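You operate a simulated robot arm through the tools that you are given. There is no shell and no other tool. Be economical: measure what you need, move in short steps, check, and stop when the job is done.

The job below is to be done with a simulated robot arm. You get a single attempt, and the scene is never put back.

Task
Fit flange G6 on the black stand and tighten its nut.
Fine: swing the yellow arm in before the nut is run down, and leave it in; use the socket wrench from the round table and put it back; the other flange stays.

It is judged by the outcome, as a careful person would: the job done as asked, and still so three seconds after it is handed in. It fails if anything else is knocked over, pushed out of place, dropped, spilled or broken.

Robot
A 7-joint arm with a two-finger parallel gripper, fixed in place. Base frame: the origin is at the foot of the arm, x ahead of it, y to its left, z up. Lengths are in m, angles in degrees, forces in N, time in s.
With the tool pointing down near the work surface it reaches from about 0.44 to 0.92 m from the base axis. Its first joint turns from -115.0 to 115.0 degrees. Payload 3.91 kg.
The TCP is the grasp point between the finger pads, 0.03 m short of the fingertips. In the tool frame z runs along the fingers and y along their closing line. Largest opening 0.11 m; finger width 0.02, thickness 0.01; the body of the gripper, 0.048 by 0.112 m, starts 0.055 m behind the TCP.
Orientation is told as [roll, pitch, yaw] about the base's x, y, z axes, in that order, counted from this pose: with the fingers straight down and closing along the base's y, the tool's x points along the base's -x, its y along +y and its z along -z.

Tools
- The arm moves only by the tool move_arm. Its argument "increments" is text: rows parted by semicolons, each of 7 numbers parted by spaces: the gripper command, from -1 (shut) to 1 (fully open), values between in proportion, then the shift along the tool's x, y, z in units of 50 mm (1.0 is 50 mm), then the turn, a rotation vector about the tool's x, y, z in units of 6 degrees (1.0 is 6 degrees). In form: gripper dx dy dz ax ay az; .... A call has 1 to 10 rows; each row shifts and turns the commanded pose from where the row before left it, along the tool's axes as they then stand. A call with a number of a shift or a turn outside -1 to 1 is refused whole. A row lasts 0.2 s, in which the tool goes at most 0.05 m and 8.6 degrees; a call with a longer step from one row to the next is refused whole, and so is a gripper value outside its range. Where a pose cannot be reached the arm comes as near as it can. A force on the tool above 40 N (or 10 N above the force at the start of the call, whichever is more), or a blocked arm, ends the call early, and 0.2 s more pass. Each finger travels about 0.153 m/s and halts on what it meets, pressing with about 26 N; the grip force reading is that of the motor and also rises with nothing between the fingers. The clock runs only during rows and for 0.2 s after the last one: add rows that do not move to give the fingers time. It gives the time, the measured TCP pose, the force on the tool (base axes), the opening and the grip force at its end, in the units of the frame above (readings bear some noise).
- Cameras (640 x 400 px; columns grow to the right, rows downward): "scene" is fixed at [0.2101, 0.6396, 1.5002]; the picture's right is [-0.72, -0.69, 0.00], its down [-0.51, 0.53, -0.67] and it looks along [0.47, -0.48, -0.74] (base axes); focal length 361 px, centre (320, 200). "wrist" rides on the gripper at [0.072, 0.017, -0.104] in the tool frame; the picture's right is [-0.23, 0.97, 0.00], its down [-0.76, -0.18, -0.62] and it looks along [-0.61, -0.14, 0.78] (tool axes); focal length 222 px, centre (320, 200). There is no depth. A picture from a camera that has moved, and an enlarged one, comes with that camera's place and axes in the base frame and with its lens. The place of the scene camera against the robot may be out by one fixed shift of up to 0.025 m in any direction.
- camera(camera): a new picture of that camera. It takes no simulated time.
- slide_trunk(by): slides the trunk up (or, below 0, down) by that many m; the arm rides with it, the base frame stays. It gives what a move gives, with no picture.
- enlarge(camera, box): a new picture of the part [left, top, right, bottom] of that camera's present view, enlarged. It takes no simulated time.
- close_job(): hands the job in; it is judged then, once.

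Go step by step. Nothing tells you positions but the pictures and the camera data: compare them with the known pose of the tool, close in by small moves and look again before you grip or let go. The budget is 120 turns and 84 pictures, counting those below and the enlarged ones. Unless the task says otherwise, let go and move clear before handing in, and close with one line.

The tools are called after "Call:" by a JSON object that holds its "op" and its "data". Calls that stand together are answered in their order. move_arm: Moves the arm, as the interface text tells. Its arguments: {"type":"object","properties":{"increments":{"type":"string"}},"required":["increments"]} The other tools are called the same way: slide_trunk (by) slides the trunk up or down; camera (camera) takes a picture; enlarge (camera, box) takes an enlarged picture of a part of a camera's view; close_job () hands the job in.

At the start:

```text
time_s: 0.0
position: [0.3199, 0.2664, 1.1209]
orientation: [0.1, 0.0, -0.1]
wrist_force: [0.1, 0.0, 0.4]
opening: 0.1099
finger_force: 0.0
trunk travel left (down, up): [-0.7, 0.29]
```

scene: 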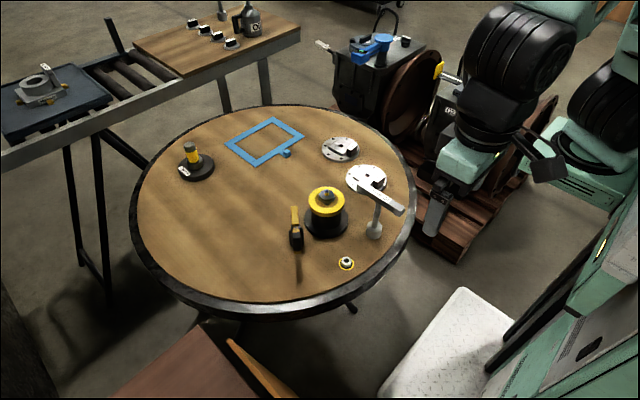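
wrist: 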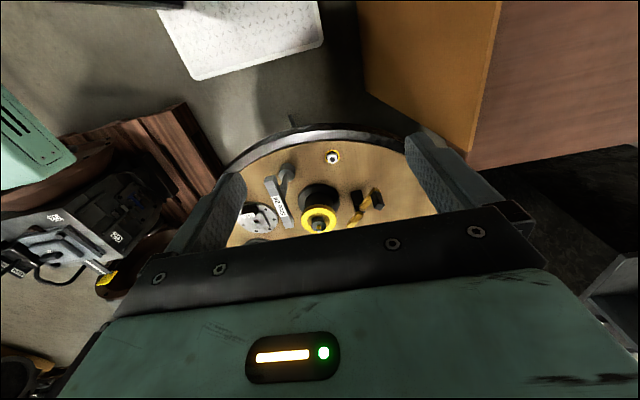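

I see a round table with a black stand with a yellow-topped piece, two flanges, a swing arm, a nut, and a tool on a holder. I will enlarge the scene to identify them.

Call:
{"op": "enlarge", "data": {"camera": "scene", "box": [270, 120, 430, 220]}}

Call:
{"op": "enlarge", "data": {"camera": "scene", "box": [270, 180, 430, 280]}}

Call:
{"op": "enlarge", "data": {"camera": "scene", "box": [150, 100, 310, 200]}}

```text
4.00 times, centred on (350, 170) of scene
camera zoom: at [0.2101, 0.6396, 1.5002], right [-0.72, -0.69, 0.0], down [-0.51, 0.53, -0.67], along [0.47, -0.48, -0.74], focal length 1444 px, centre (200, 320)
```

zoom: 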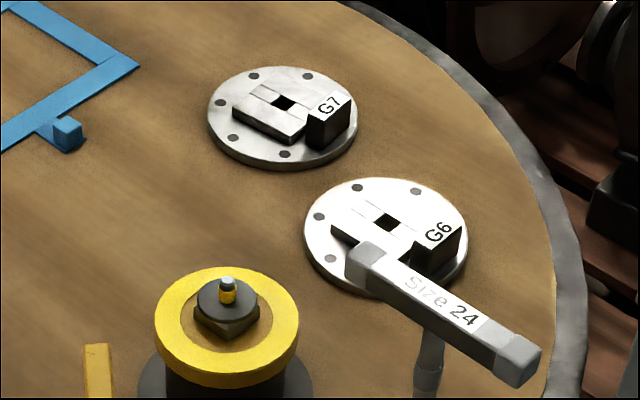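

```text
4.00 times, centred on (350, 230) of scene
camera zoom: at [0.2101, 0.6396, 1.5002], right [-0.72, -0.69, 0.0], down [-0.51, 0.53, -0.67], along [0.47, -0.48, -0.74], focal length 1444 px, centre (200, 80)
```

zoom: 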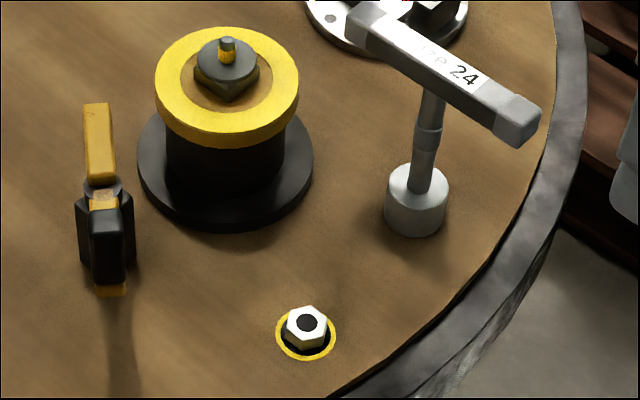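

```text
4.00 times, centred on (230, 150) of scene
camera zoom: at [0.2101, 0.6396, 1.5002], right [-0.72, -0.69, 0.0], down [-0.51, 0.53, -0.67], along [0.47, -0.48, -0.74], focal length 1444 px, centre (680, 400)
```

zoom: 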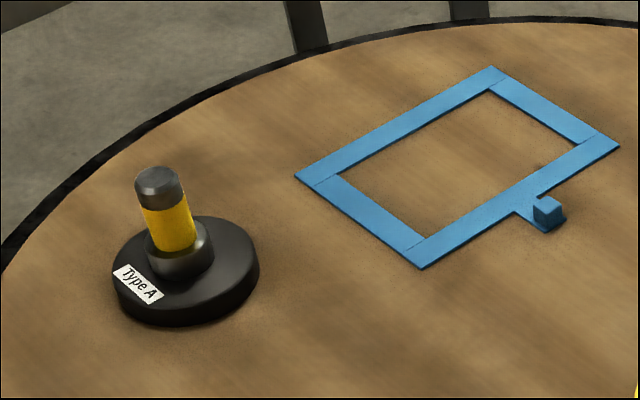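

I have rough positions: stand (0.64,0.18), G6 (0.66,-0.03), nut (0.51,0.24), wrench (0.52,0.11), yellow arm post (0.65,0.28). I will look closer with the wrist camera.

Call:
{"op": "enlarge", "data": {"camera": "wrist", "box": [230, 140, 410, 250]}}

Call:
{"op": "enlarge", "data": {"camera": "scene", "box": [280, 176, 360, 246]}}

Call:
{"op": "enlarge", "data": {"camera": "scene", "box": [320, 135, 410, 215]}}

```text
3.56 times, centred on (320, 195) of wrist
camera zoom: at [0.2491, 0.2849, 1.2234], right [0.23, 0.97, 0.0], down [0.76, -0.18, 0.62], along [0.61, -0.14, -0.78], focal length 790 px, centre (320, 218)
```

zoom: 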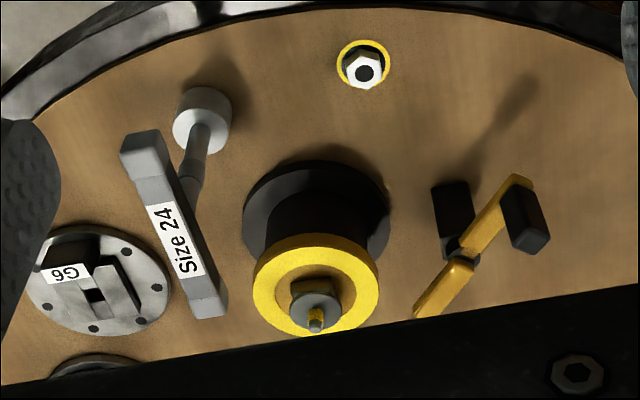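

```text
5.71 times, centred on (320, 211) of scene
camera zoom: at [0.2101, 0.6396, 1.5002], right [-0.72, -0.69, 0.0], down [-0.51, 0.53, -0.67], along [0.47, -0.48, -0.74], focal length 2062 px, centre (320, 137)
```

zoom: 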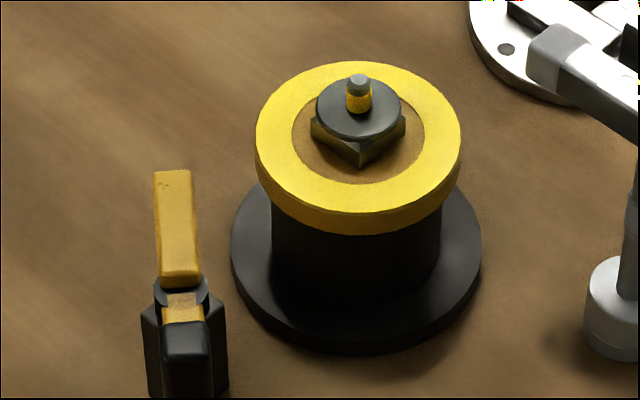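

```text
5.00 times, centred on (365, 175) of scene
camera zoom: at [0.2101, 0.6396, 1.5002], right [-0.72, -0.69, 0.0], down [-0.51, 0.53, -0.67], along [0.47, -0.48, -0.74], focal length 1804 px, centre (95, 325)
```

zoom: 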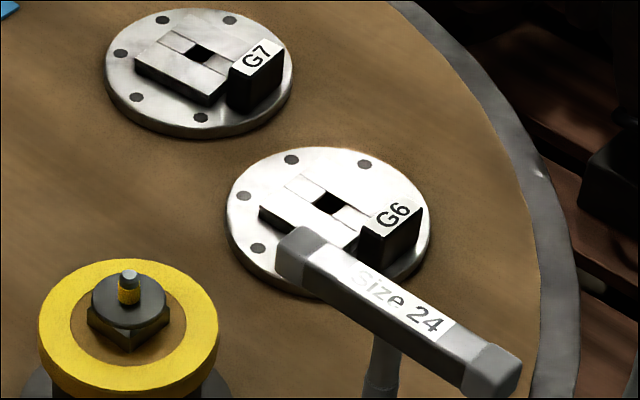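

The stand has a square boss with a stud, so G6's square hole must be aligned with it. I will move the wrist over to G6 for a near-vertical view.

Call:
{"op": "move_arm", "data": {"increments": "1 -0.62 -0.6 0.2 0 0 0;1 -0.62 -0.6 0.2 0 0 0;1 -0.62 -0.6 0.2 0 0 0;1 -0.62 -0.6 0.2 0 0 0;1 -0.62 -0.6 0.2 0 0 0;1 -0.62 -0.6 0.2 0 0 0;1 -0.62 -0.6 0.2 0 0 0;1 -0.62 -0.6 0.2 0 0 0;1 -0.62 -0.6 0.2 0 0 0;1 0 0 0 0 0 0"}}

Call:
{"op": "camera", "data": {"camera": "wrist"}}

```text
time_s: 2.2
position: [0.5992, -0.0045, 1.0298]
orientation: [0.0, 0.0, -0.1]
wrist_force: [-0.6, -0.8, 0.4]
opening: 0.1102
finger_force: 0.0
trunk travel left (down, up): [-0.7, 0.29]
```

```text
75 pictures are left
camera wrist: at [0.5283, 0.0136, 1.1335], right [0.23, 0.97, 0.0], down [0.76, -0.18, 0.62], along [0.61, -0.14, -0.78], focal length 222 px, centre (320, 200)
```

wrist: 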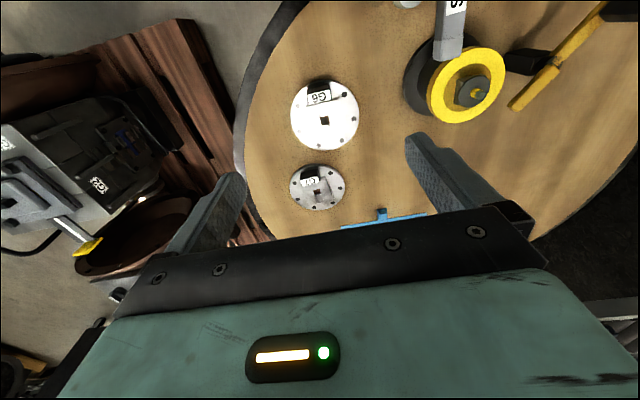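

Call:
{"op": "enlarge", "data": {"camera": "wrist", "box": [270, 70, 378, 160]}}

Call:
{"op": "enlarge", "data": {"camera": "wrist", "box": [390, 0, 630, 150]}}

```text
4.44 times, centred on (324, 115) of wrist
camera zoom: at [0.5283, 0.0136, 1.1335], right [0.23, 0.97, 0.0], down [0.76, -0.18, 0.62], along [0.61, -0.14, -0.78], focal length 987 px, centre (302, 578)
```

zoom: 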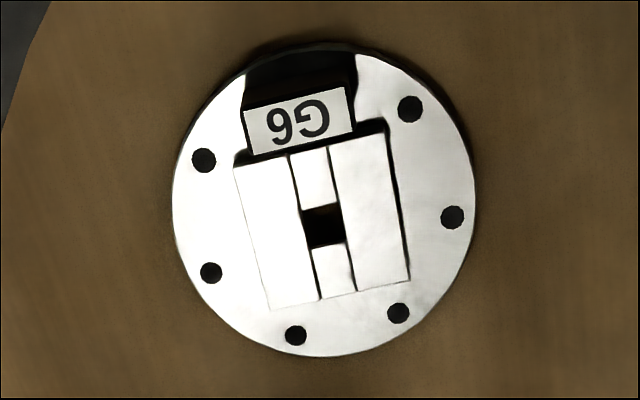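

```text
2.67 times, centred on (510, 75) of wrist
camera zoom: at [0.5283, 0.0136, 1.1335], right [0.23, 0.97, 0.0], down [0.76, -0.18, 0.62], along [0.61, -0.14, -0.78], focal length 592 px, centre (-187, 533)
```

zoom: 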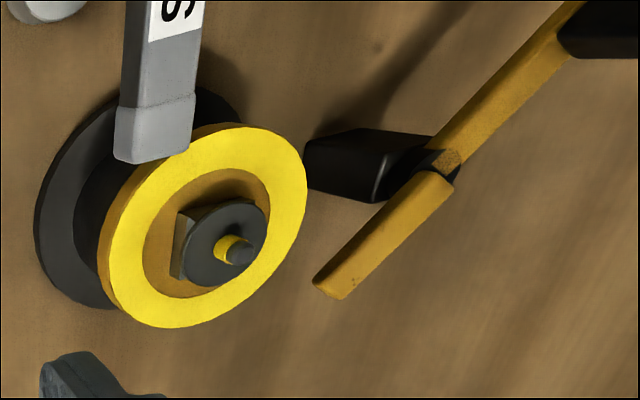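

G6's hub is square to the base axes, centred near (0.662,-0.007), with its label block toward the robot. Next I look closely at the stand and the yellow arm.

Call:
{"op": "move_arm", "data": {"increments": "1 0.08 0.8 0.1 0 0 0;1 0.08 0.8 0.2 0 0 0;1 0.08 0.8 0.2 0 0 0;1 0.08 0.8 0.2 0 0 0;1 0.08 0.8 0.2 0 0 0;1 0 0 0 0 0 0"}}

Call:
{"op": "camera", "data": {"camera": "wrist"}}

Call:
{"op": "enlarge", "data": {"camera": "wrist", "box": [240, 60, 400, 160]}}

```text
time_s: 3.6
position: [0.5789, 0.1973, 0.9852]
orientation: [-0.1, -0.1, -0.1]
wrist_force: [-0.6, 1.5, 0.1]
opening: 0.1098
finger_force: 0.0
trunk travel left (down, up): [-0.7, 0.29]
```

```text
72 pictures are left
camera wrist: at [0.5077, 0.2151, 1.0885], right [0.23, 0.97, 0.0], down [0.76, -0.18, 0.62], along [0.61, -0.14, -0.78], focal length 222 px, centre (320, 200)
```

wrist: 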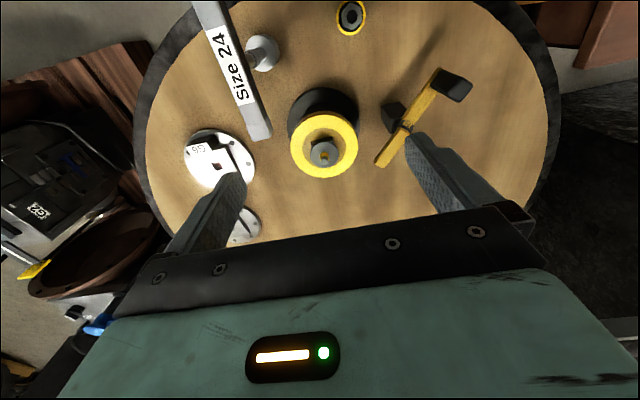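

```text
4.00 times, centred on (320, 110) of wrist
camera zoom: at [0.5077, 0.2151, 1.0885], right [0.23, 0.97, 0.0], down [0.76, -0.18, 0.62], along [0.61, -0.14, -0.78], focal length 888 px, centre (320, 560)
```

zoom: 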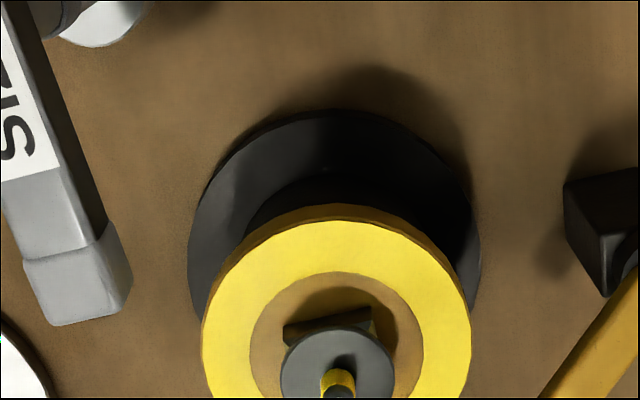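

I need the stud itself in the frame, and the arm too.

Call:
{"op": "enlarge", "data": {"camera": "wrist", "box": [276, 110, 372, 170]}}

Call:
{"op": "enlarge", "data": {"camera": "wrist", "box": [360, 60, 488, 180]}}

```text
6.67 times, centred on (324, 140) of wrist
camera zoom: at [0.5077, 0.2151, 1.0885], right [0.23, 0.97, 0.0], down [0.76, -0.18, 0.62], along [0.61, -0.14, -0.78], focal length 1481 px, centre (293, 600)
```

zoom: 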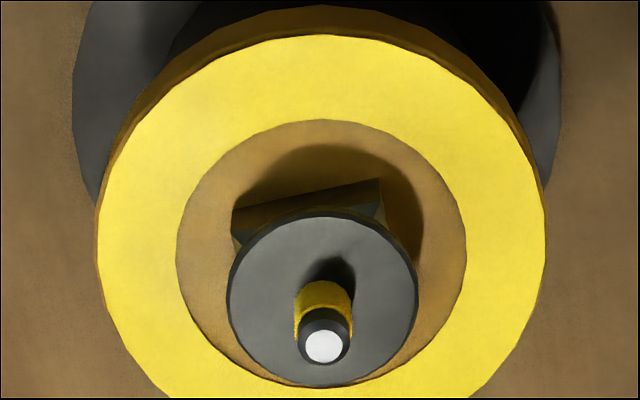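

```text
3.33 times, centred on (424, 120) of wrist
camera zoom: at [0.5077, 0.2151, 1.0885], right [0.23, 0.97, 0.0], down [0.76, -0.18, 0.62], along [0.61, -0.14, -0.78], focal length 740 px, centre (-27, 467)
```

zoom: 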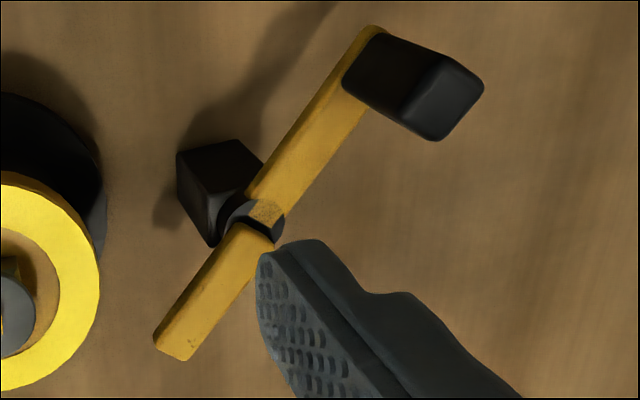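

The stud tip is near (0.641,0.19,0.843) and the yellow seat ring near z=0.81. G6's hub top is near z=0.743. I move above G6 to pick it up by the hub.

Call:
{"op": "move_arm", "data": {"increments": "1 -0.33 -0.82 0 0 0 0;1 -0.33 -0.82 0.1 0 0 0;1 -0.33 -0.82 0.3 0 0 0;1 -0.33 -0.82 0.4 0 0 0;1 -0.33 -0.82 0.4 0 0 0;1 0 0 0.5 0 0 0;1 0 0 0 0 0 0"}}

Call:
{"op": "camera", "data": {"camera": "wrist"}}

Call:
{"op": "camera", "data": {"camera": "scene"}}

```text
time_s: 5.2
position: [0.6611, -0.0087, 0.899]
orientation: [0.0, 0.0, -0.1]
wrist_force: [0.4, 0.2, -0.2]
opening: 0.11
finger_force: 0.1
trunk travel left (down, up): [-0.7, 0.29]
```

```text
68 pictures are left
camera wrist: at [0.5898, 0.0096, 1.0029], right [0.23, 0.97, 0.0], down [0.76, -0.18, 0.62], along [0.61, -0.14, -0.78], focal length 222 px, centre (320, 200)
```

wrist: 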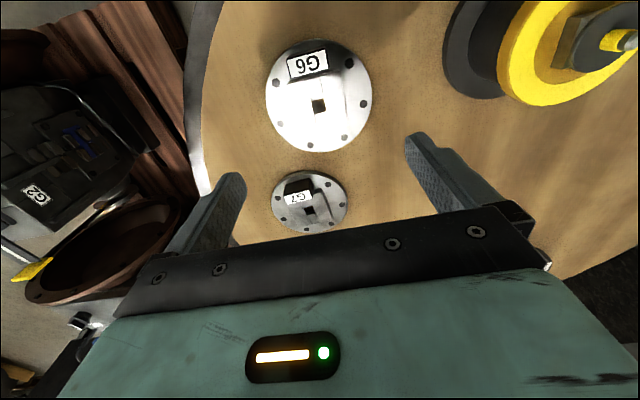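

```text
67 pictures are left
```

scene: 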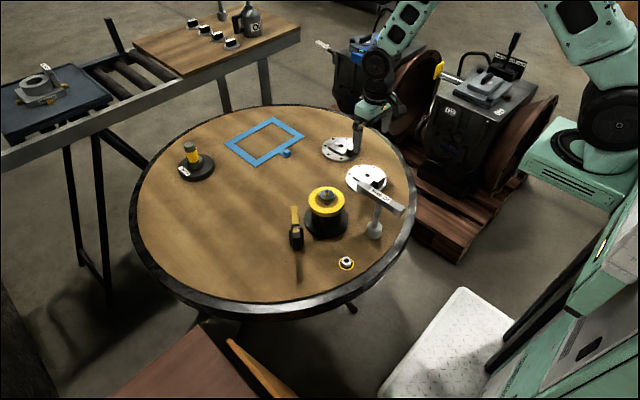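

The hole estimate of (0.661,-0.007) agrees with the TCP. I descend beside the hub.

Call:
{"op": "move_arm", "data": {"increments": "1 0 0.02 0.8 0 0 0;1 0 0 0.8 0 0 0;1 0 0 0.8 0 0 0;1 0 0 0.2 0 0 0;1 0 0 0 0 0 0"}}

Call:
{"op": "enlarge", "data": {"camera": "wrist", "box": [200, 0, 440, 200]}}

Call:
{"op": "enlarge", "data": {"camera": "scene", "box": [320, 120, 420, 210]}}

```text
time_s: 6.4
position: [0.6613, -0.0057, 0.768]
orientation: [0.0, 0.0, -0.1]
wrist_force: [0.1, -0.9, 0.3]
opening: 0.11
finger_force: 0.0
trunk travel left (down, up): [-0.7, 0.29]
```

```text
2.00 times, centred on (320, 100) of wrist
camera zoom: at [0.5898, 0.0108, 0.8721], right [0.23, 0.97, 0.0], down [0.76, -0.18, 0.62], along [0.61, -0.14, -0.78], focal length 444 px, centre (320, 400)
```

zoom: 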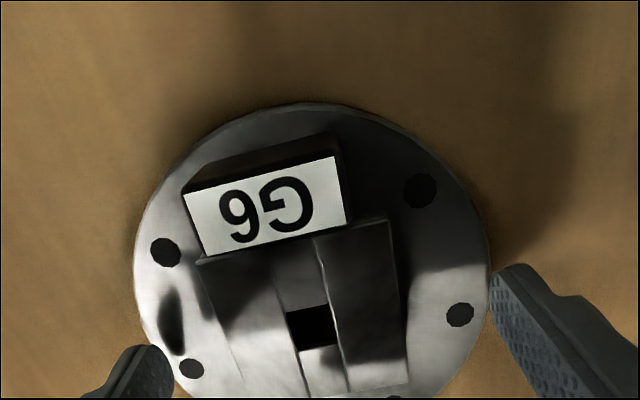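

```text
4.44 times, centred on (370, 165) of scene
camera zoom: at [0.2101, 0.6396, 1.5002], right [-0.72, -0.69, 0.0], down [-0.51, 0.53, -0.67], along [0.47, -0.48, -0.74], focal length 1604 px, centre (98, 356)
```

zoom: 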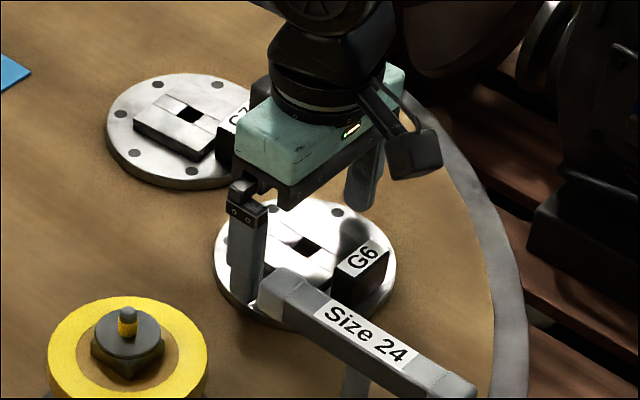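

The fingers straddle the hub. I lower slightly and close.

Call:
{"op": "move_arm", "data": {"increments": "1 0 0 0.06 0 0 0;1 0 0 0.04 0 0 0;0.5 0 0 0 0 0 0;0 0 0 0 0 0 0;-0.5 0 0 0 0 0 0;-1 0 0 0 0 0 0;-1 0 0 0 0 0 0"}}

```text
time_s: 8.0
position: [0.6616, -0.0069, 0.7647]
orientation: [0.0, 0.0, -0.1]
wrist_force: [0.5, -1.7, -0.4]
opening: 0.0598
finger_force: 25.8
trunk travel left (down, up): [-0.7, 0.29]
```

G6 is gripped (0.060 across the hub). I lift it high and check it.

Call:
{"op": "move_arm", "data": {"increments": "-1 0 0 -0.3 0 0 0;-1 0 0 -0.6 0 0 0;-1 0 0 -0.8 0 0 0;-1 0 0 -0.8 0 0 0;-1 0 0 -0.8 0 0 0;-1 0 0 -0.8 0 0 0;-1 0 0 -0.3 0 0 0;-1 0 0 0 0 0 0"}}

Call:
{"op": "camera", "data": {"camera": "wrist"}}

Call:
{"op": "enlarge", "data": {"camera": "scene", "box": [310, 60, 470, 210]}}

```text
time_s: 9.8
position: [0.6621, -0.007, 0.985]
orientation: [0.0, 0.1, -0.1]
wrist_force: [-0.9, -0.2, -4.5]
opening: 0.0598
finger_force: 25.5
trunk travel left (down, up): [-0.7, 0.29]
```

```text
64 pictures are left
camera wrist: at [0.5904, 0.0112, 1.0892], right [0.23, 0.97, 0.0], down [0.76, -0.18, 0.62], along [0.61, -0.14, -0.78], focal length 222 px, centre (320, 200)
```

wrist: 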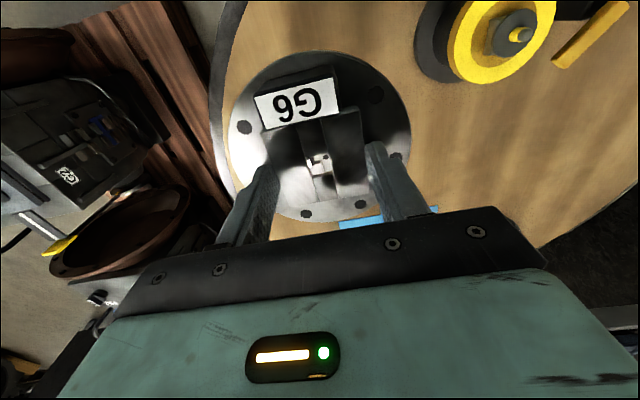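

```text
2.67 times, centred on (390, 135) of scene
camera zoom: at [0.2101, 0.6396, 1.5002], right [-0.72, -0.69, 0.0], down [-0.51, 0.53, -0.67], along [0.47, -0.48, -0.74], focal length 962 px, centre (133, 373)
```

zoom: 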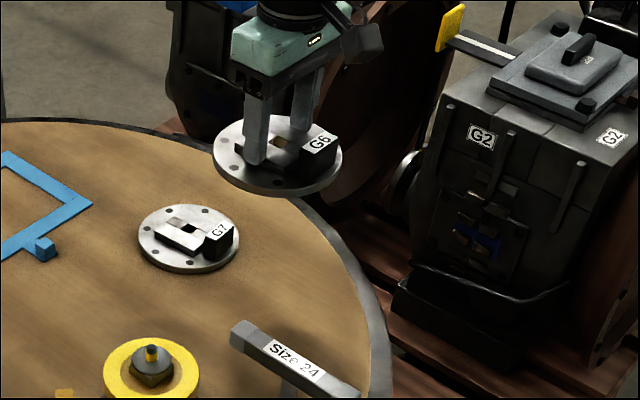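

G6 is held level. I carry it over the stud at (0.641,0.1905).

Call:
{"op": "move_arm", "data": {"increments": "-1 0.04 0.4 0 0 0 0;-1 0.08 0.8 0 0 0 0;-1 0.1 0.9 0 0 0 0;-1 0.1 0.9 0 0 0 0;-1 0.06 0.6 0 0 0 0;-1 0.04 0.35 0 0 0 0;-1 0 0 0 0 0 0;-1 0 0 0 0 0 0"}}

Call:
{"op": "camera", "data": {"camera": "wrist"}}

Call:
{"op": "enlarge", "data": {"camera": "scene", "box": [260, 110, 420, 250]}}

```text
time_s: 11.6
position: [0.6405, 0.191, 0.9843]
orientation: [0.1, 0.0, 0.0]
wrist_force: [0.3, -0.4, -5.3]
opening: 0.0599
finger_force: 26.5
trunk travel left (down, up): [-0.7, 0.29]
```

```text
62 pictures are left
camera wrist: at [0.5694, 0.2083, 1.0881], right [0.23, 0.97, 0.0], down [0.76, -0.18, 0.62], along [0.61, -0.14, -0.78], focal length 222 px, centre (320, 200)
```

wrist: 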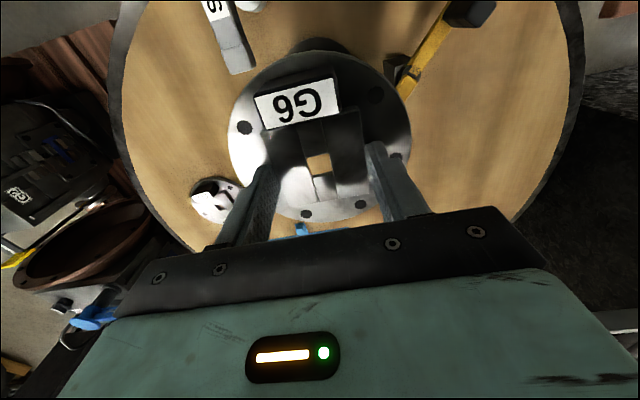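

```text
2.86 times, centred on (340, 180) of scene
camera zoom: at [0.2101, 0.6396, 1.5002], right [-0.72, -0.69, 0.0], down [-0.51, 0.53, -0.67], along [0.47, -0.48, -0.74], focal length 1031 px, centre (263, 257)
```

zoom: 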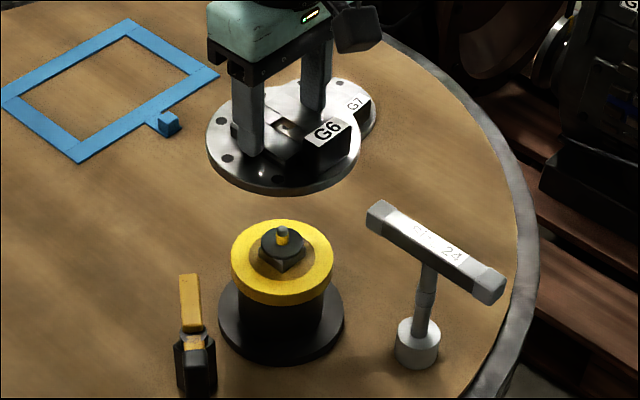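

G6 is above the stand. I lower to just above the stud tip and check alignment through the hole.

Call:
{"op": "move_arm", "data": {"increments": "-1 0 0 0.4 0 0 0;-1 0 0 0.5 0 0 0;-1 0 0 0.4 0 0 0;-1 0 0 0.3 0 0 0;-1 0 0 0 0 0 0;-1 0 0 0 0 0 0"}}

Call:
{"op": "enlarge", "data": {"camera": "wrist", "box": [220, 40, 420, 230]}}

Call:
{"op": "enlarge", "data": {"camera": "scene", "box": [276, 140, 376, 240]}}

```text
time_s: 13.0
position: [0.6415, 0.1899, 0.9043]
orientation: [0.0, 0.0, -0.1]
wrist_force: [-0.2, 0.4, -5.2]
opening: 0.0598
finger_force: 26.2
trunk travel left (down, up): [-0.7, 0.29]
```

```text
2.11 times, centred on (320, 135) of wrist
camera zoom: at [0.5696, 0.2081, 1.0081], right [0.23, 0.97, 0.0], down [0.76, -0.18, 0.62], along [0.61, -0.14, -0.78], focal length 468 px, centre (320, 337)
```

zoom: 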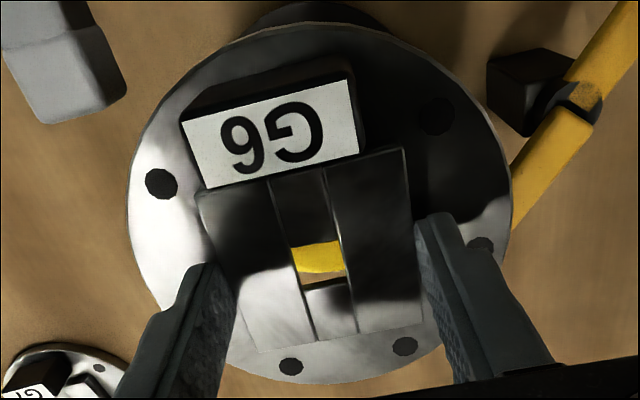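

```text
4.00 times, centred on (326, 190) of scene
camera zoom: at [0.2101, 0.6396, 1.5002], right [-0.72, -0.69, 0.0], down [-0.51, 0.53, -0.67], along [0.47, -0.48, -0.74], focal length 1444 px, centre (296, 240)
```

zoom: 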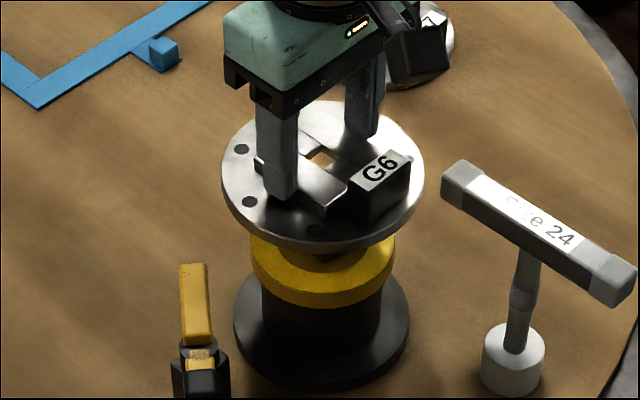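

Alignment looks consistent. I descend slowly and watch the force.

Call:
{"op": "move_arm", "data": {"increments": "-1 0 0.01 0.1 0 0 0;-1 0 0 0.1 0 0 0;-1 0 0 0.1 0 0 0;-1 0 0 0.1 0 0 0;-1 0 0 0.08 0 0 0;-1 0 0 0 0 0 0"}}

Call:
{"op": "enlarge", "data": {"camera": "wrist", "box": [280, 110, 360, 180]}}

Call:
{"op": "enlarge", "data": {"camera": "scene", "box": [296, 150, 366, 220]}}

```text
time_s: 14.4
position: [0.6408, 0.1919, 0.8794]
orientation: [0.1, 0.0, -0.2]
wrist_force: [0.8, 0.3, -5.9]
opening: 0.0598
finger_force: 26.0
trunk travel left (down, up): [-0.7, 0.29]
```

```text
5.71 times, centred on (320, 145) of wrist
camera zoom: at [0.5697, 0.2085, 0.9837], right [0.23, 0.97, 0.0], down [0.76, -0.18, 0.62], along [0.61, -0.14, -0.78], focal length 1269 px, centre (320, 514)
```

zoom: 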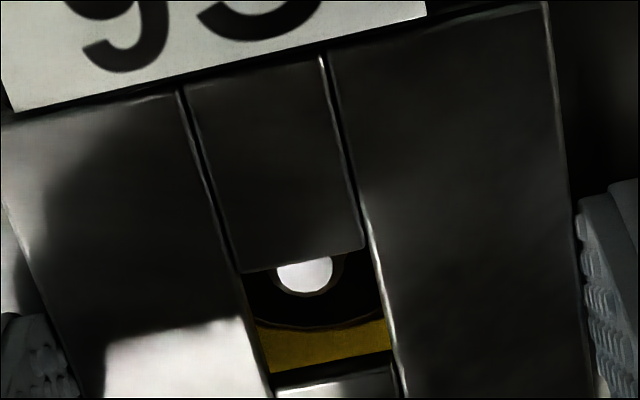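

```text
5.71 times, centred on (331, 185) of scene
camera zoom: at [0.2101, 0.6396, 1.5002], right [-0.72, -0.69, 0.0], down [-0.51, 0.53, -0.67], along [0.47, -0.48, -0.74], focal length 2062 px, centre (257, 286)
```

zoom: 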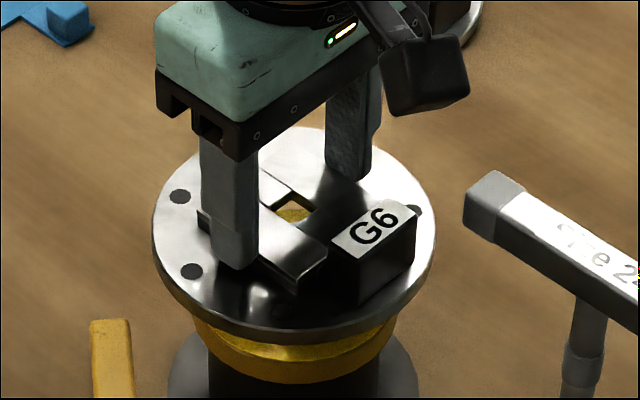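

The stud tip shows in the hole, off by about 2 mm in y and 1 mm in x. I correct that and lower further.

Call:
{"op": "move_arm", "data": {"increments": "-1 -0.02 -0.036 0 0 0 0;-1 0 0 0 0 0 0;-1 0 0 0.06 0 0 0;-1 0 0 0.06 0 0 0;-1 0 0 0.04 0 0 0;-1 0 0 0 0 0 0"}}

Call:
{"op": "enlarge", "data": {"camera": "wrist", "box": [280, 110, 360, 180]}}

```text
time_s: 15.8
position: [0.6428, 0.1904, 0.871]
orientation: [0.0, 0.1, -0.1]
wrist_force: [-0.2, -1.0, -4.8]
opening: 0.0599
finger_force: 26.5
trunk travel left (down, up): [-0.7, 0.29]
```

```text
5.71 times, centred on (320, 145) of wrist
camera zoom: at [0.5705, 0.2072, 0.976], right [0.23, 0.97, 0.0], down [0.76, -0.18, 0.62], along [0.61, -0.14, -0.78], focal length 1269 px, centre (320, 514)
```

zoom: 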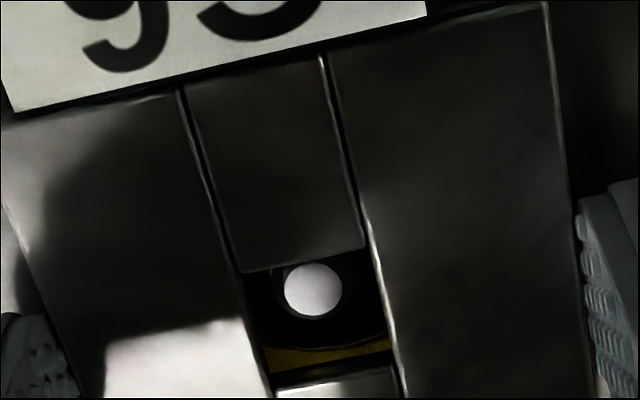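

Now it is centred within about 1 mm. I continue down.

Call:
{"op": "move_arm", "data": {"increments": "-1 0 -0.01 0.06 0 0 0;-1 0 0 0.06 0 0 0;-1 0 0 0.06 0 0 0;-1 0 0 0.06 0 0 0;-1 0 0 0 0 0 0"}}

Call:
{"op": "enlarge", "data": {"camera": "wrist", "box": [280, 110, 360, 180]}}

Call:
{"op": "enlarge", "data": {"camera": "scene", "box": [296, 160, 366, 230]}}

```text
time_s: 17.0
position: [0.642, 0.1909, 0.8595]
orientation: [0.0, 0.0, -0.1]
wrist_force: [0.5, 0.2, -5.1]
opening: 0.0595
finger_force: 26.2
trunk travel left (down, up): [-0.7, 0.29]
```

```text
5.71 times, centred on (320, 145) of wrist
camera zoom: at [0.5702, 0.2065, 0.9639], right [0.23, 0.97, 0.0], down [0.76, -0.18, 0.62], along [0.61, -0.14, -0.78], focal length 1269 px, centre (320, 514)
```

zoom: 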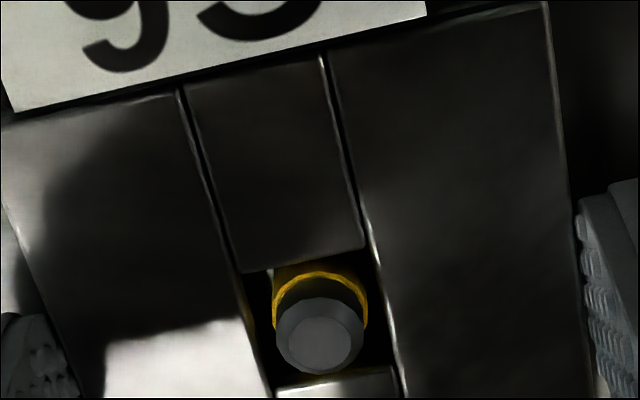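

```text
5.71 times, centred on (331, 195) of scene
camera zoom: at [0.2101, 0.6396, 1.5002], right [-0.72, -0.69, 0.0], down [-0.51, 0.53, -0.67], along [0.47, -0.48, -0.74], focal length 2062 px, centre (257, 229)
```

zoom: 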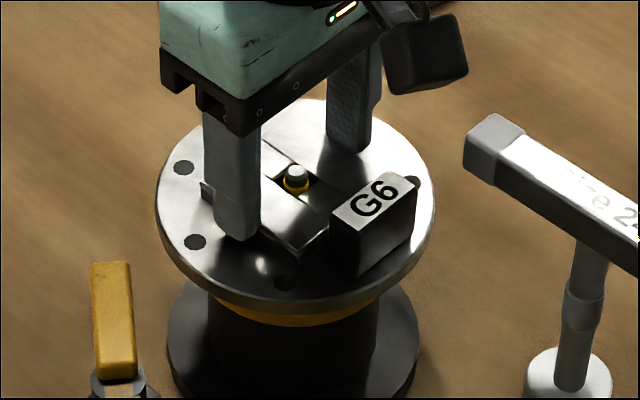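

The stud is through and the boss is entering. I continue until seated.

Call:
{"op": "move_arm", "data": {"increments": "-1 0 0 0.05 0 0 0;-1 0 0 0.05 0 0 0;-1 0 0 0.05 0 0 0;-1 0 0 0.05 0 0 0;-1 0 0 0 0 0 0"}}

Call:
{"op": "enlarge", "data": {"camera": "scene", "box": [296, 170, 366, 240]}}

```text
time_s: 18.2
position: [0.6413, 0.1888, 0.8499]
orientation: [0.1, 0.1, 0.0]
wrist_force: [-1.5, -1.5, 1.2]
opening: 0.0602
finger_force: 26.9
trunk travel left (down, up): [-0.7, 0.29]
```

```text
5.71 times, centred on (331, 205) of scene
camera zoom: at [0.2101, 0.6396, 1.5002], right [-0.72, -0.69, 0.0], down [-0.51, 0.53, -0.67], along [0.47, -0.48, -0.74], focal length 2062 px, centre (257, 171)
```

zoom: 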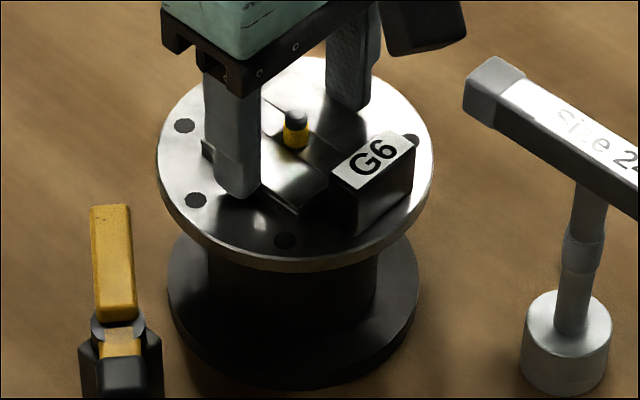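

The stud protrudes well and the force is changing, so contact is starting. I press a little more to confirm it is seated.

Call:
{"op": "move_arm", "data": {"increments": "-1 0 0 0.03 0 0 0;-1 0 0 0.03 0 0 0;-1 0 0 0 0 0 0"}}

```text
time_s: 19.0
position: [0.6425, 0.1898, 0.8479]
orientation: [0.1, -0.2, -0.1]
wrist_force: [-2.2, -2.7, 20.5]
opening: 0.06
finger_force: 25.7
trunk travel left (down, up): [-0.7, 0.29]
```

It is seated (20 N at z≈0.848). I relieve the pressure, open, and rise.

Call:
{"op": "move_arm", "data": {"increments": "-1 0 0 -0.06 0 0 0;-0.4 0 0 0 0 0 0;0.4 0 0 0 0 0 0;1 0 0 0 0 0 0;1 0 0 0 0 0 0;1 0 0 -0.4 0 0 0;1 0 0 -0.8 0 0 0;1 0 0 -0.8 0 0 0;1 0 0 -0.4 0 0 0"}}

Call:
{"op": "camera", "data": {"camera": "wrist"}}

Call:
{"op": "enlarge", "data": {"camera": "scene", "box": [276, 170, 376, 260]}}

```text
time_s: 21.0
position: [0.6419, 0.1891, 0.9704]
orientation: [0.0, 0.0, -0.1]
wrist_force: [0.8, -0.5, -0.4]
opening: 0.1102
finger_force: 0.1
trunk travel left (down, up): [-0.7, 0.29]
```

```text
52 pictures are left
camera wrist: at [0.5702, 0.2067, 1.0746], right [0.23, 0.97, 0.0], down [0.76, -0.18, 0.62], along [0.61, -0.14, -0.78], focal length 222 px, centre (320, 200)
```

wrist: 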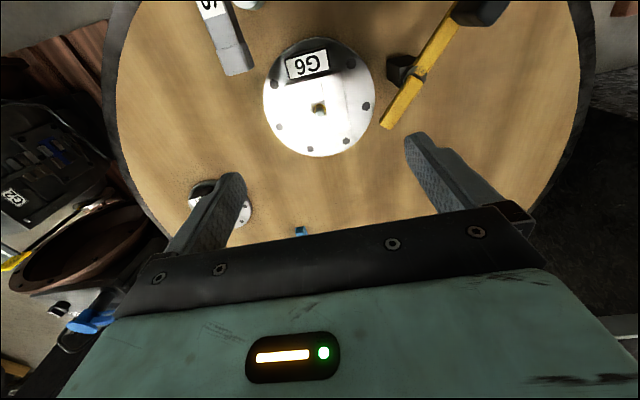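

```text
4.44 times, centred on (326, 215) of scene
camera zoom: at [0.2101, 0.6396, 1.5002], right [-0.72, -0.69, 0.0], down [-0.51, 0.53, -0.67], along [0.47, -0.48, -0.74], focal length 1604 px, centre (293, 133)
```

zoom: 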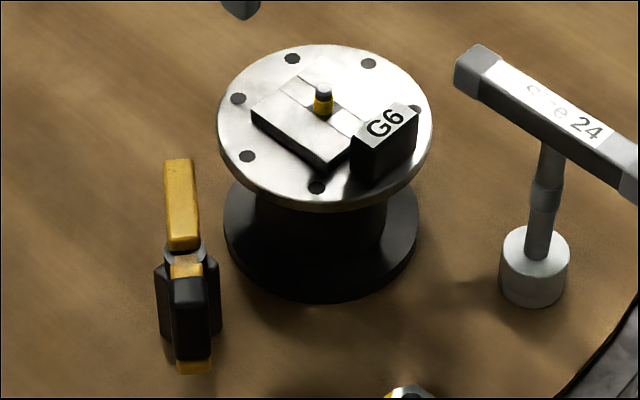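

G6 is seated. I look at the yellow arm in detail now.

Call:
{"op": "enlarge", "data": {"camera": "wrist", "box": [350, 0, 510, 140]}}

Call:
{"op": "enlarge", "data": {"camera": "scene", "box": [276, 195, 326, 255]}}

```text
2.86 times, centred on (430, 70) of wrist
camera zoom: at [0.5702, 0.2067, 1.0746], right [0.23, 0.97, 0.0], down [0.76, -0.18, 0.62], along [0.61, -0.14, -0.78], focal length 635 px, centre (6, 571)
```

zoom: 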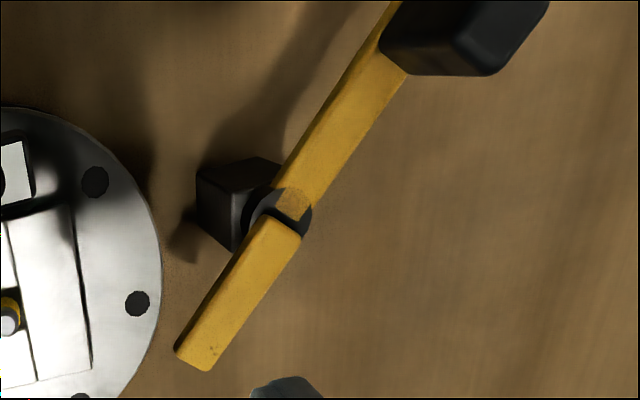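

```text
6.67 times, centred on (301, 225) of scene
camera zoom: at [0.2101, 0.6396, 1.5002], right [-0.72, -0.69, 0.0], down [-0.51, 0.53, -0.67], along [0.47, -0.48, -0.74], focal length 2406 px, centre (447, 33)
```

zoom: 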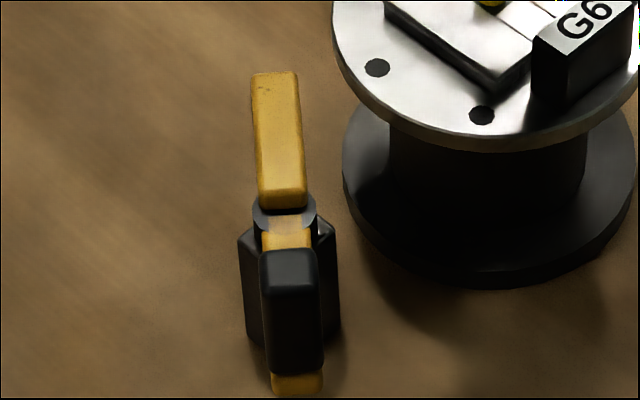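

The finger's height relative to the flange rim is unclear (both about 0.80). I will take a low, nearly horizontal look from the robot's side.

Call:
{"op": "move_arm", "data": {"increments": "1 0.76 0.4 0 0 0 0;1 0.76 0.4 0 0 0 0;1 0.76 0.4 0 0 0 0;1 0.76 0.4 0 0 0 0;1 0.76 0.4 0 0 0 0;1 0 0 0 0 -0.94 0;1 0 0 0 0 -0.94 0;1 0 0 0 0 -0.94 0;1 0 0 0 0 -0.94 0;1 0 0 0 0 0 0"}}

Call:
{"op": "move_arm", "data": {"increments": "1 0 0 0 0 -0.94 0;1 0 0 0 0 -0.94 0;1 0 0 0 0 -0.94 0;1 0 0 0 0 -0.94 0;1 0.5 0 0.5 0 0 0;1 0.5 0 0.5 0 0 0;1 0.5 0 0.5 0 0 0;1 0.4 0 0.4 0 0 0;1 0 0 0 0 0 0"}}

Call:
{"op": "camera", "data": {"camera": "wrist"}}

```text
time_s: 23.2
position: [0.4783, 0.275, 0.975]
orientation: [0.4, -23.1, -3.9]
wrist_force: [-0.6, 0.4, 0.1]
opening: 0.1099
finger_force: 0.1
trunk travel left (down, up): [-0.7, 0.29]
```

```text
time_s: 23.7
position: [0.5328, 0.2436, 0.9962]
orientation: [4.6, -29.9, -14.3]
wrist_force: [0.0, -0.4, 0.7]
opening: 0.11
finger_force: 0.0
trunk travel left (down, up): [-0.7, 0.29]
stopped in row 2: the arm was blocked; the commanded pose is now the measured one
```

```text
48 pictures are left
camera wrist: at [0.4247, 0.2802, 1.0512], right [0.39, 0.9, 0.18], down [0.29, -0.31, 0.91], along [0.87, -0.3, -0.38], focal length 222 px, centre (320, 200)
```

wrist: 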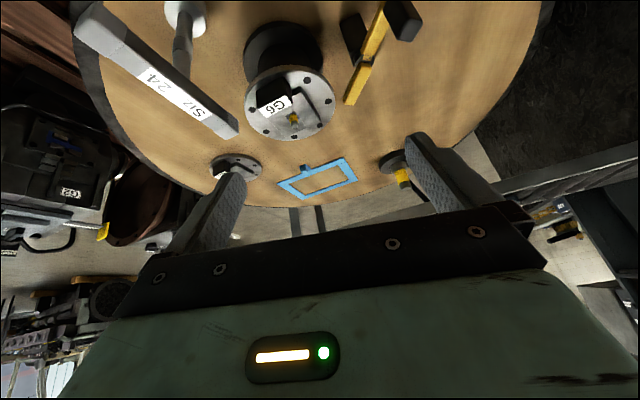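

The arm hit a joint limit there, but this view is already more oblique. I enlarge the arm and the flange.

Call:
{"op": "enlarge", "data": {"camera": "wrist", "box": [240, 0, 430, 140]}}

```text
2.86 times, centred on (335, 70) of wrist
camera zoom: at [0.4247, 0.2802, 1.0512], right [0.39, 0.9, 0.18], down [0.29, -0.31, 0.91], along [0.87, -0.3, -0.38], focal length 635 px, centre (277, 571)
```

zoom: 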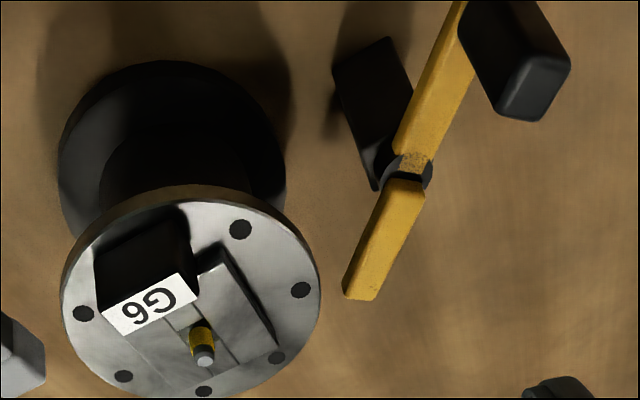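

The finger top is at about z 0.805 and the flange rim is at nearly the same height, so I'll swing it cautiously by its black grip at about (0.597,0.343). First I restore the straight-down orientation.

Call:
{"op": "move_arm", "data": {"increments": "1 0 0 0 -0.396 0.055 -0.686;1 0 0 0 -0.396 0.055 -0.686;1 0 0 0 -0.396 0.055 -0.686;1 0 0 0 0 0.993 0.08;1 0 0 0 0 0.993 0.08;1 0 0 0 0 0.993 0.08;1 0 0 0 0 0.993 0.08;1 0 0 0 0 0.993 0.08;1 0 0 0 0.767 0 0;1 0 0 0 0 0 0"}}

```text
time_s: 25.9
position: [0.5288, 0.2454, 0.9931]
orientation: [-0.5, 0.2, 0.7]
wrist_force: [-0.6, 0.0, 0.2]
opening: 0.1101
finger_force: 0.0
trunk travel left (down, up): [-0.7, 0.29]
```

I correct the residual tilt, close the gripper, and go to the robot side of the grip at a safe height.

Call:
{"op": "move_arm", "data": {"increments": "-1 0 0 0 -0.083 -0.033 0.117;-1 -0.07 0.6 0.3 0 0 0;-1 -0.07 0.7 0.4 0 0 0;-1 -0.07 0.7 0.5 0 0 0;-1 0 0 0.2 0 0 0;-1 0 0 0 0 0 0"}}

Call:
{"op": "camera", "data": {"camera": "wrist"}}

Call:
{"op": "enlarge", "data": {"camera": "scene", "box": [256, 150, 376, 270]}}

```text
time_s: 27.3
position: [0.54, 0.3459, 0.9226]
orientation: [-0.1, 0.0, -0.2]
wrist_force: [0.9, 0.3, 0.4]
opening: 0.0
finger_force: 26.0
trunk travel left (down, up): [-0.7, 0.29]
```

```text
46 pictures are left
camera wrist: at [0.4677, 0.3626, 1.0255], right [0.23, 0.97, 0.0], down [0.76, -0.18, 0.62], along [0.61, -0.14, -0.78], focal length 222 px, centre (320, 200)
```

wrist: 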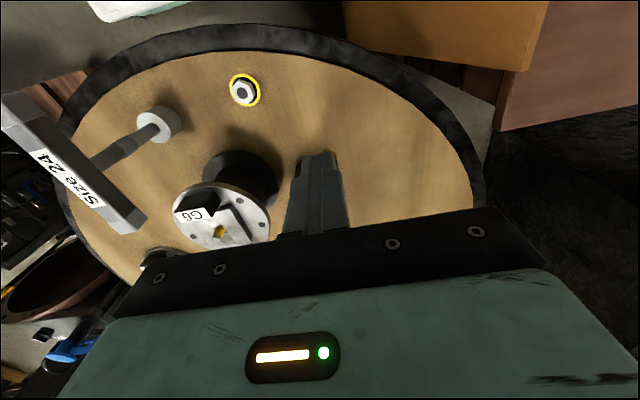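

```text
3.33 times, centred on (316, 210) of scene
camera zoom: at [0.2101, 0.6396, 1.5002], right [-0.72, -0.69, 0.0], down [-0.51, 0.53, -0.67], along [0.47, -0.48, -0.74], focal length 1203 px, centre (333, 167)
```

zoom: 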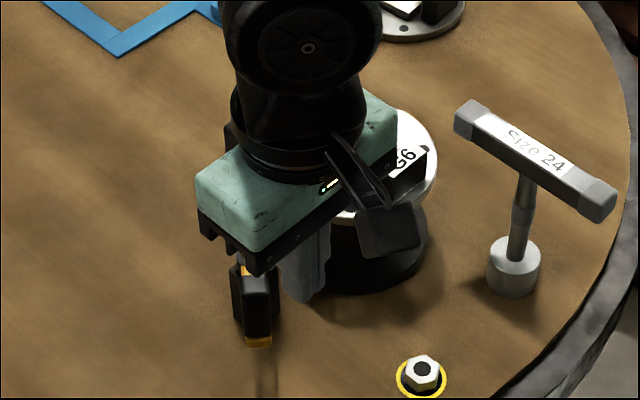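

The gripper hides the arm here, so I descend with the closed tips to about z 0.81 and push +x in small steps.

Call:
{"op": "move_arm", "data": {"increments": "-1 0 0 0.7 0 0 0;-1 0 0 0.6 0 0 0;-1 0 0 0.4 0 0 0;-1 -0.2 0 0 0 0 0;-1 -0.2 0 0 0 0 0;-1 0 0 0 0 0 0"}}

Call:
{"op": "enlarge", "data": {"camera": "scene", "box": [256, 170, 356, 270]}}

```text
time_s: 28.7
position: [0.56, 0.3449, 0.8363]
orientation: [-0.2, -0.1, -0.1]
wrist_force: [0.0, -0.2, -0.2]
opening: 0.0
finger_force: 25.5
trunk travel left (down, up): [-0.7, 0.29]
```

```text
4.00 times, centred on (306, 220) of scene
camera zoom: at [0.2101, 0.6396, 1.5002], right [-0.72, -0.69, 0.0], down [-0.51, 0.53, -0.67], along [0.47, -0.48, -0.74], focal length 1444 px, centre (376, 120)
```

zoom: 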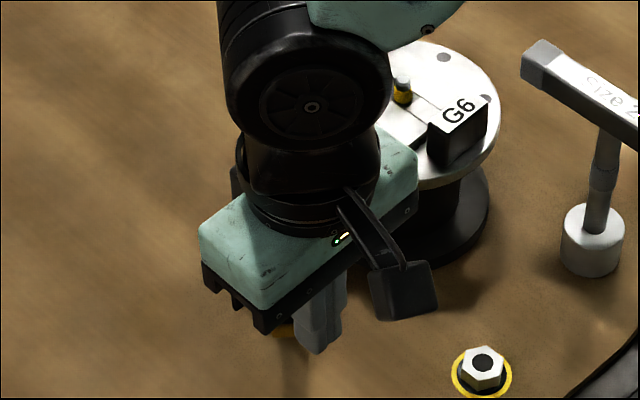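

Near the grip now. I push +x by about 20 mm and watch the force.

Call:
{"op": "move_arm", "data": {"increments": "-1 -0.1 0 0 0 0 0;-1 -0.1 0 0 0 0 0;-1 -0.1 0 0 0 0 0;-1 -0.1 0.02 0 0 0 0;-1 0 0 0 0 0 0"}}

Call:
{"op": "enlarge", "data": {"camera": "scene", "box": [256, 170, 356, 270]}}

```text
time_s: 29.9
position: [0.5748, 0.3503, 0.8358]
orientation: [0.2, 0.3, 0.2]
wrist_force: [-28.4, 23.6, -5.2]
opening: 0.0
finger_force: 26.7
trunk travel left (down, up): [-0.7, 0.29]
```

```text
4.00 times, centred on (306, 220) of scene
camera zoom: at [0.2101, 0.6396, 1.5002], right [-0.72, -0.69, 0.0], down [-0.51, 0.53, -0.67], along [0.47, -0.48, -0.74], focal length 1444 px, centre (376, 120)
```

zoom: 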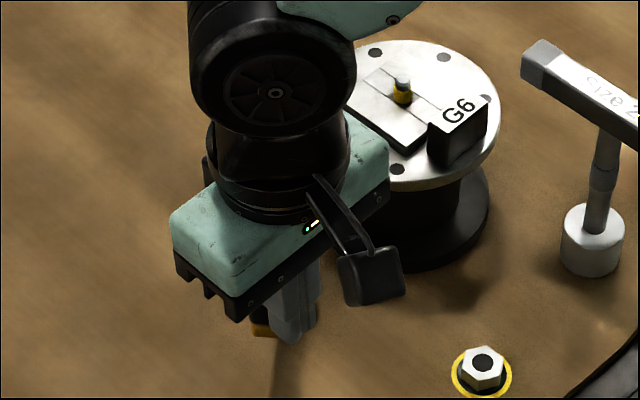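

I was pushing along the bar (the force normal is in line with it). I back off and come at it from the side, pushing along (+0.64,+0.77).

Call:
{"op": "move_arm", "data": {"increments": "-1 0.4 -0.1 0 0 0 0;-1 0.3 -0.3 0 0 0 0;-1 0 -0.7 0 0 0 0;-1 -0.4 0 0 0 0 0;-1 0 0 0 0 0 0"}}

Call:
{"op": "enlarge", "data": {"camera": "wrist", "box": [200, 40, 440, 240]}}

Call:
{"op": "enlarge", "data": {"camera": "scene", "box": [256, 170, 356, 270]}}

```text
time_s: 31.1
position: [0.5654, 0.2905, 0.838]
orientation: [-0.1, 0.0, -0.1]
wrist_force: [-0.1, -0.5, -0.1]
opening: 0.0
finger_force: 26.0
trunk travel left (down, up): [-0.7, 0.29]
```

```text
2.00 times, centred on (320, 140) of wrist
camera zoom: at [0.4934, 0.3082, 0.9411], right [0.23, 0.97, 0.0], down [0.76, -0.18, 0.62], along [0.61, -0.14, -0.78], focal length 444 px, centre (320, 320)
```

zoom: 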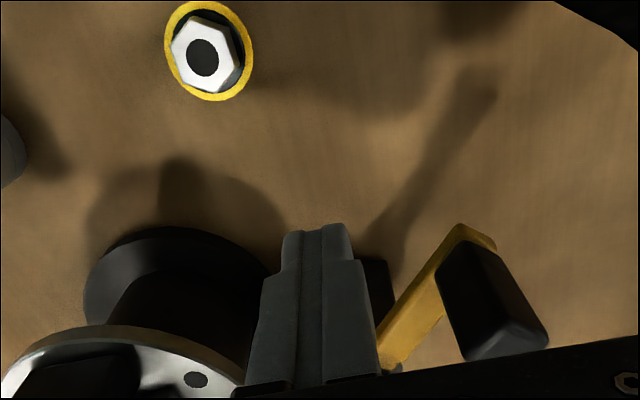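

```text
4.00 times, centred on (306, 220) of scene
camera zoom: at [0.2101, 0.6396, 1.5002], right [-0.72, -0.69, 0.0], down [-0.51, 0.53, -0.67], along [0.47, -0.48, -0.74], focal length 1444 px, centre (376, 120)
```

zoom: 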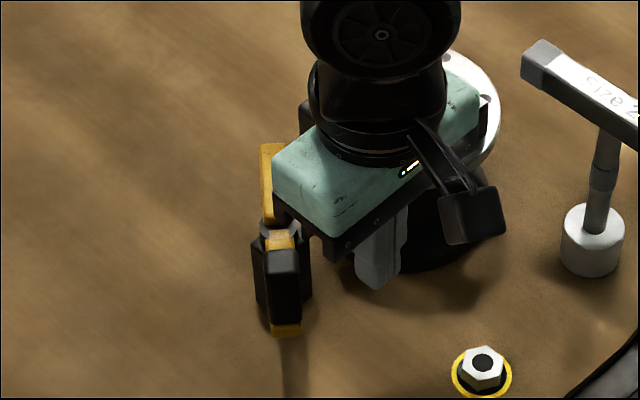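

The approach side is clear and the knob's long side faces me. I push in the tangential direction.

Call:
{"op": "move_arm", "data": {"increments": "-1 -0.128 0.154 0 0 0 0;-1 -0.128 0.154 0 0 0 0;-1 -0.128 0.154 0 0 0 0;-1 -0.128 0.154 0 0 0 0;-1 0 0 0 0 0 0"}}

Call:
{"op": "enlarge", "data": {"camera": "scene", "box": [256, 170, 356, 270]}}

```text
time_s: 32.3
position: [0.5908, 0.3205, 0.8364]
orientation: [-0.1, 0.0, -0.1]
wrist_force: [0.2, -2.4, -1.3]
opening: 0.0
finger_force: 25.9
trunk travel left (down, up): [-0.7, 0.29]
```

```text
4.00 times, centred on (306, 220) of scene
camera zoom: at [0.2101, 0.6396, 1.5002], right [-0.72, -0.69, 0.0], down [-0.51, 0.53, -0.67], along [0.47, -0.48, -0.74], focal length 1444 px, centre (376, 120)
```

zoom: 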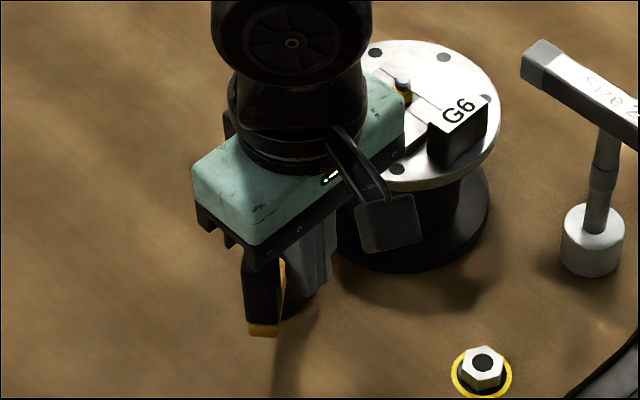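

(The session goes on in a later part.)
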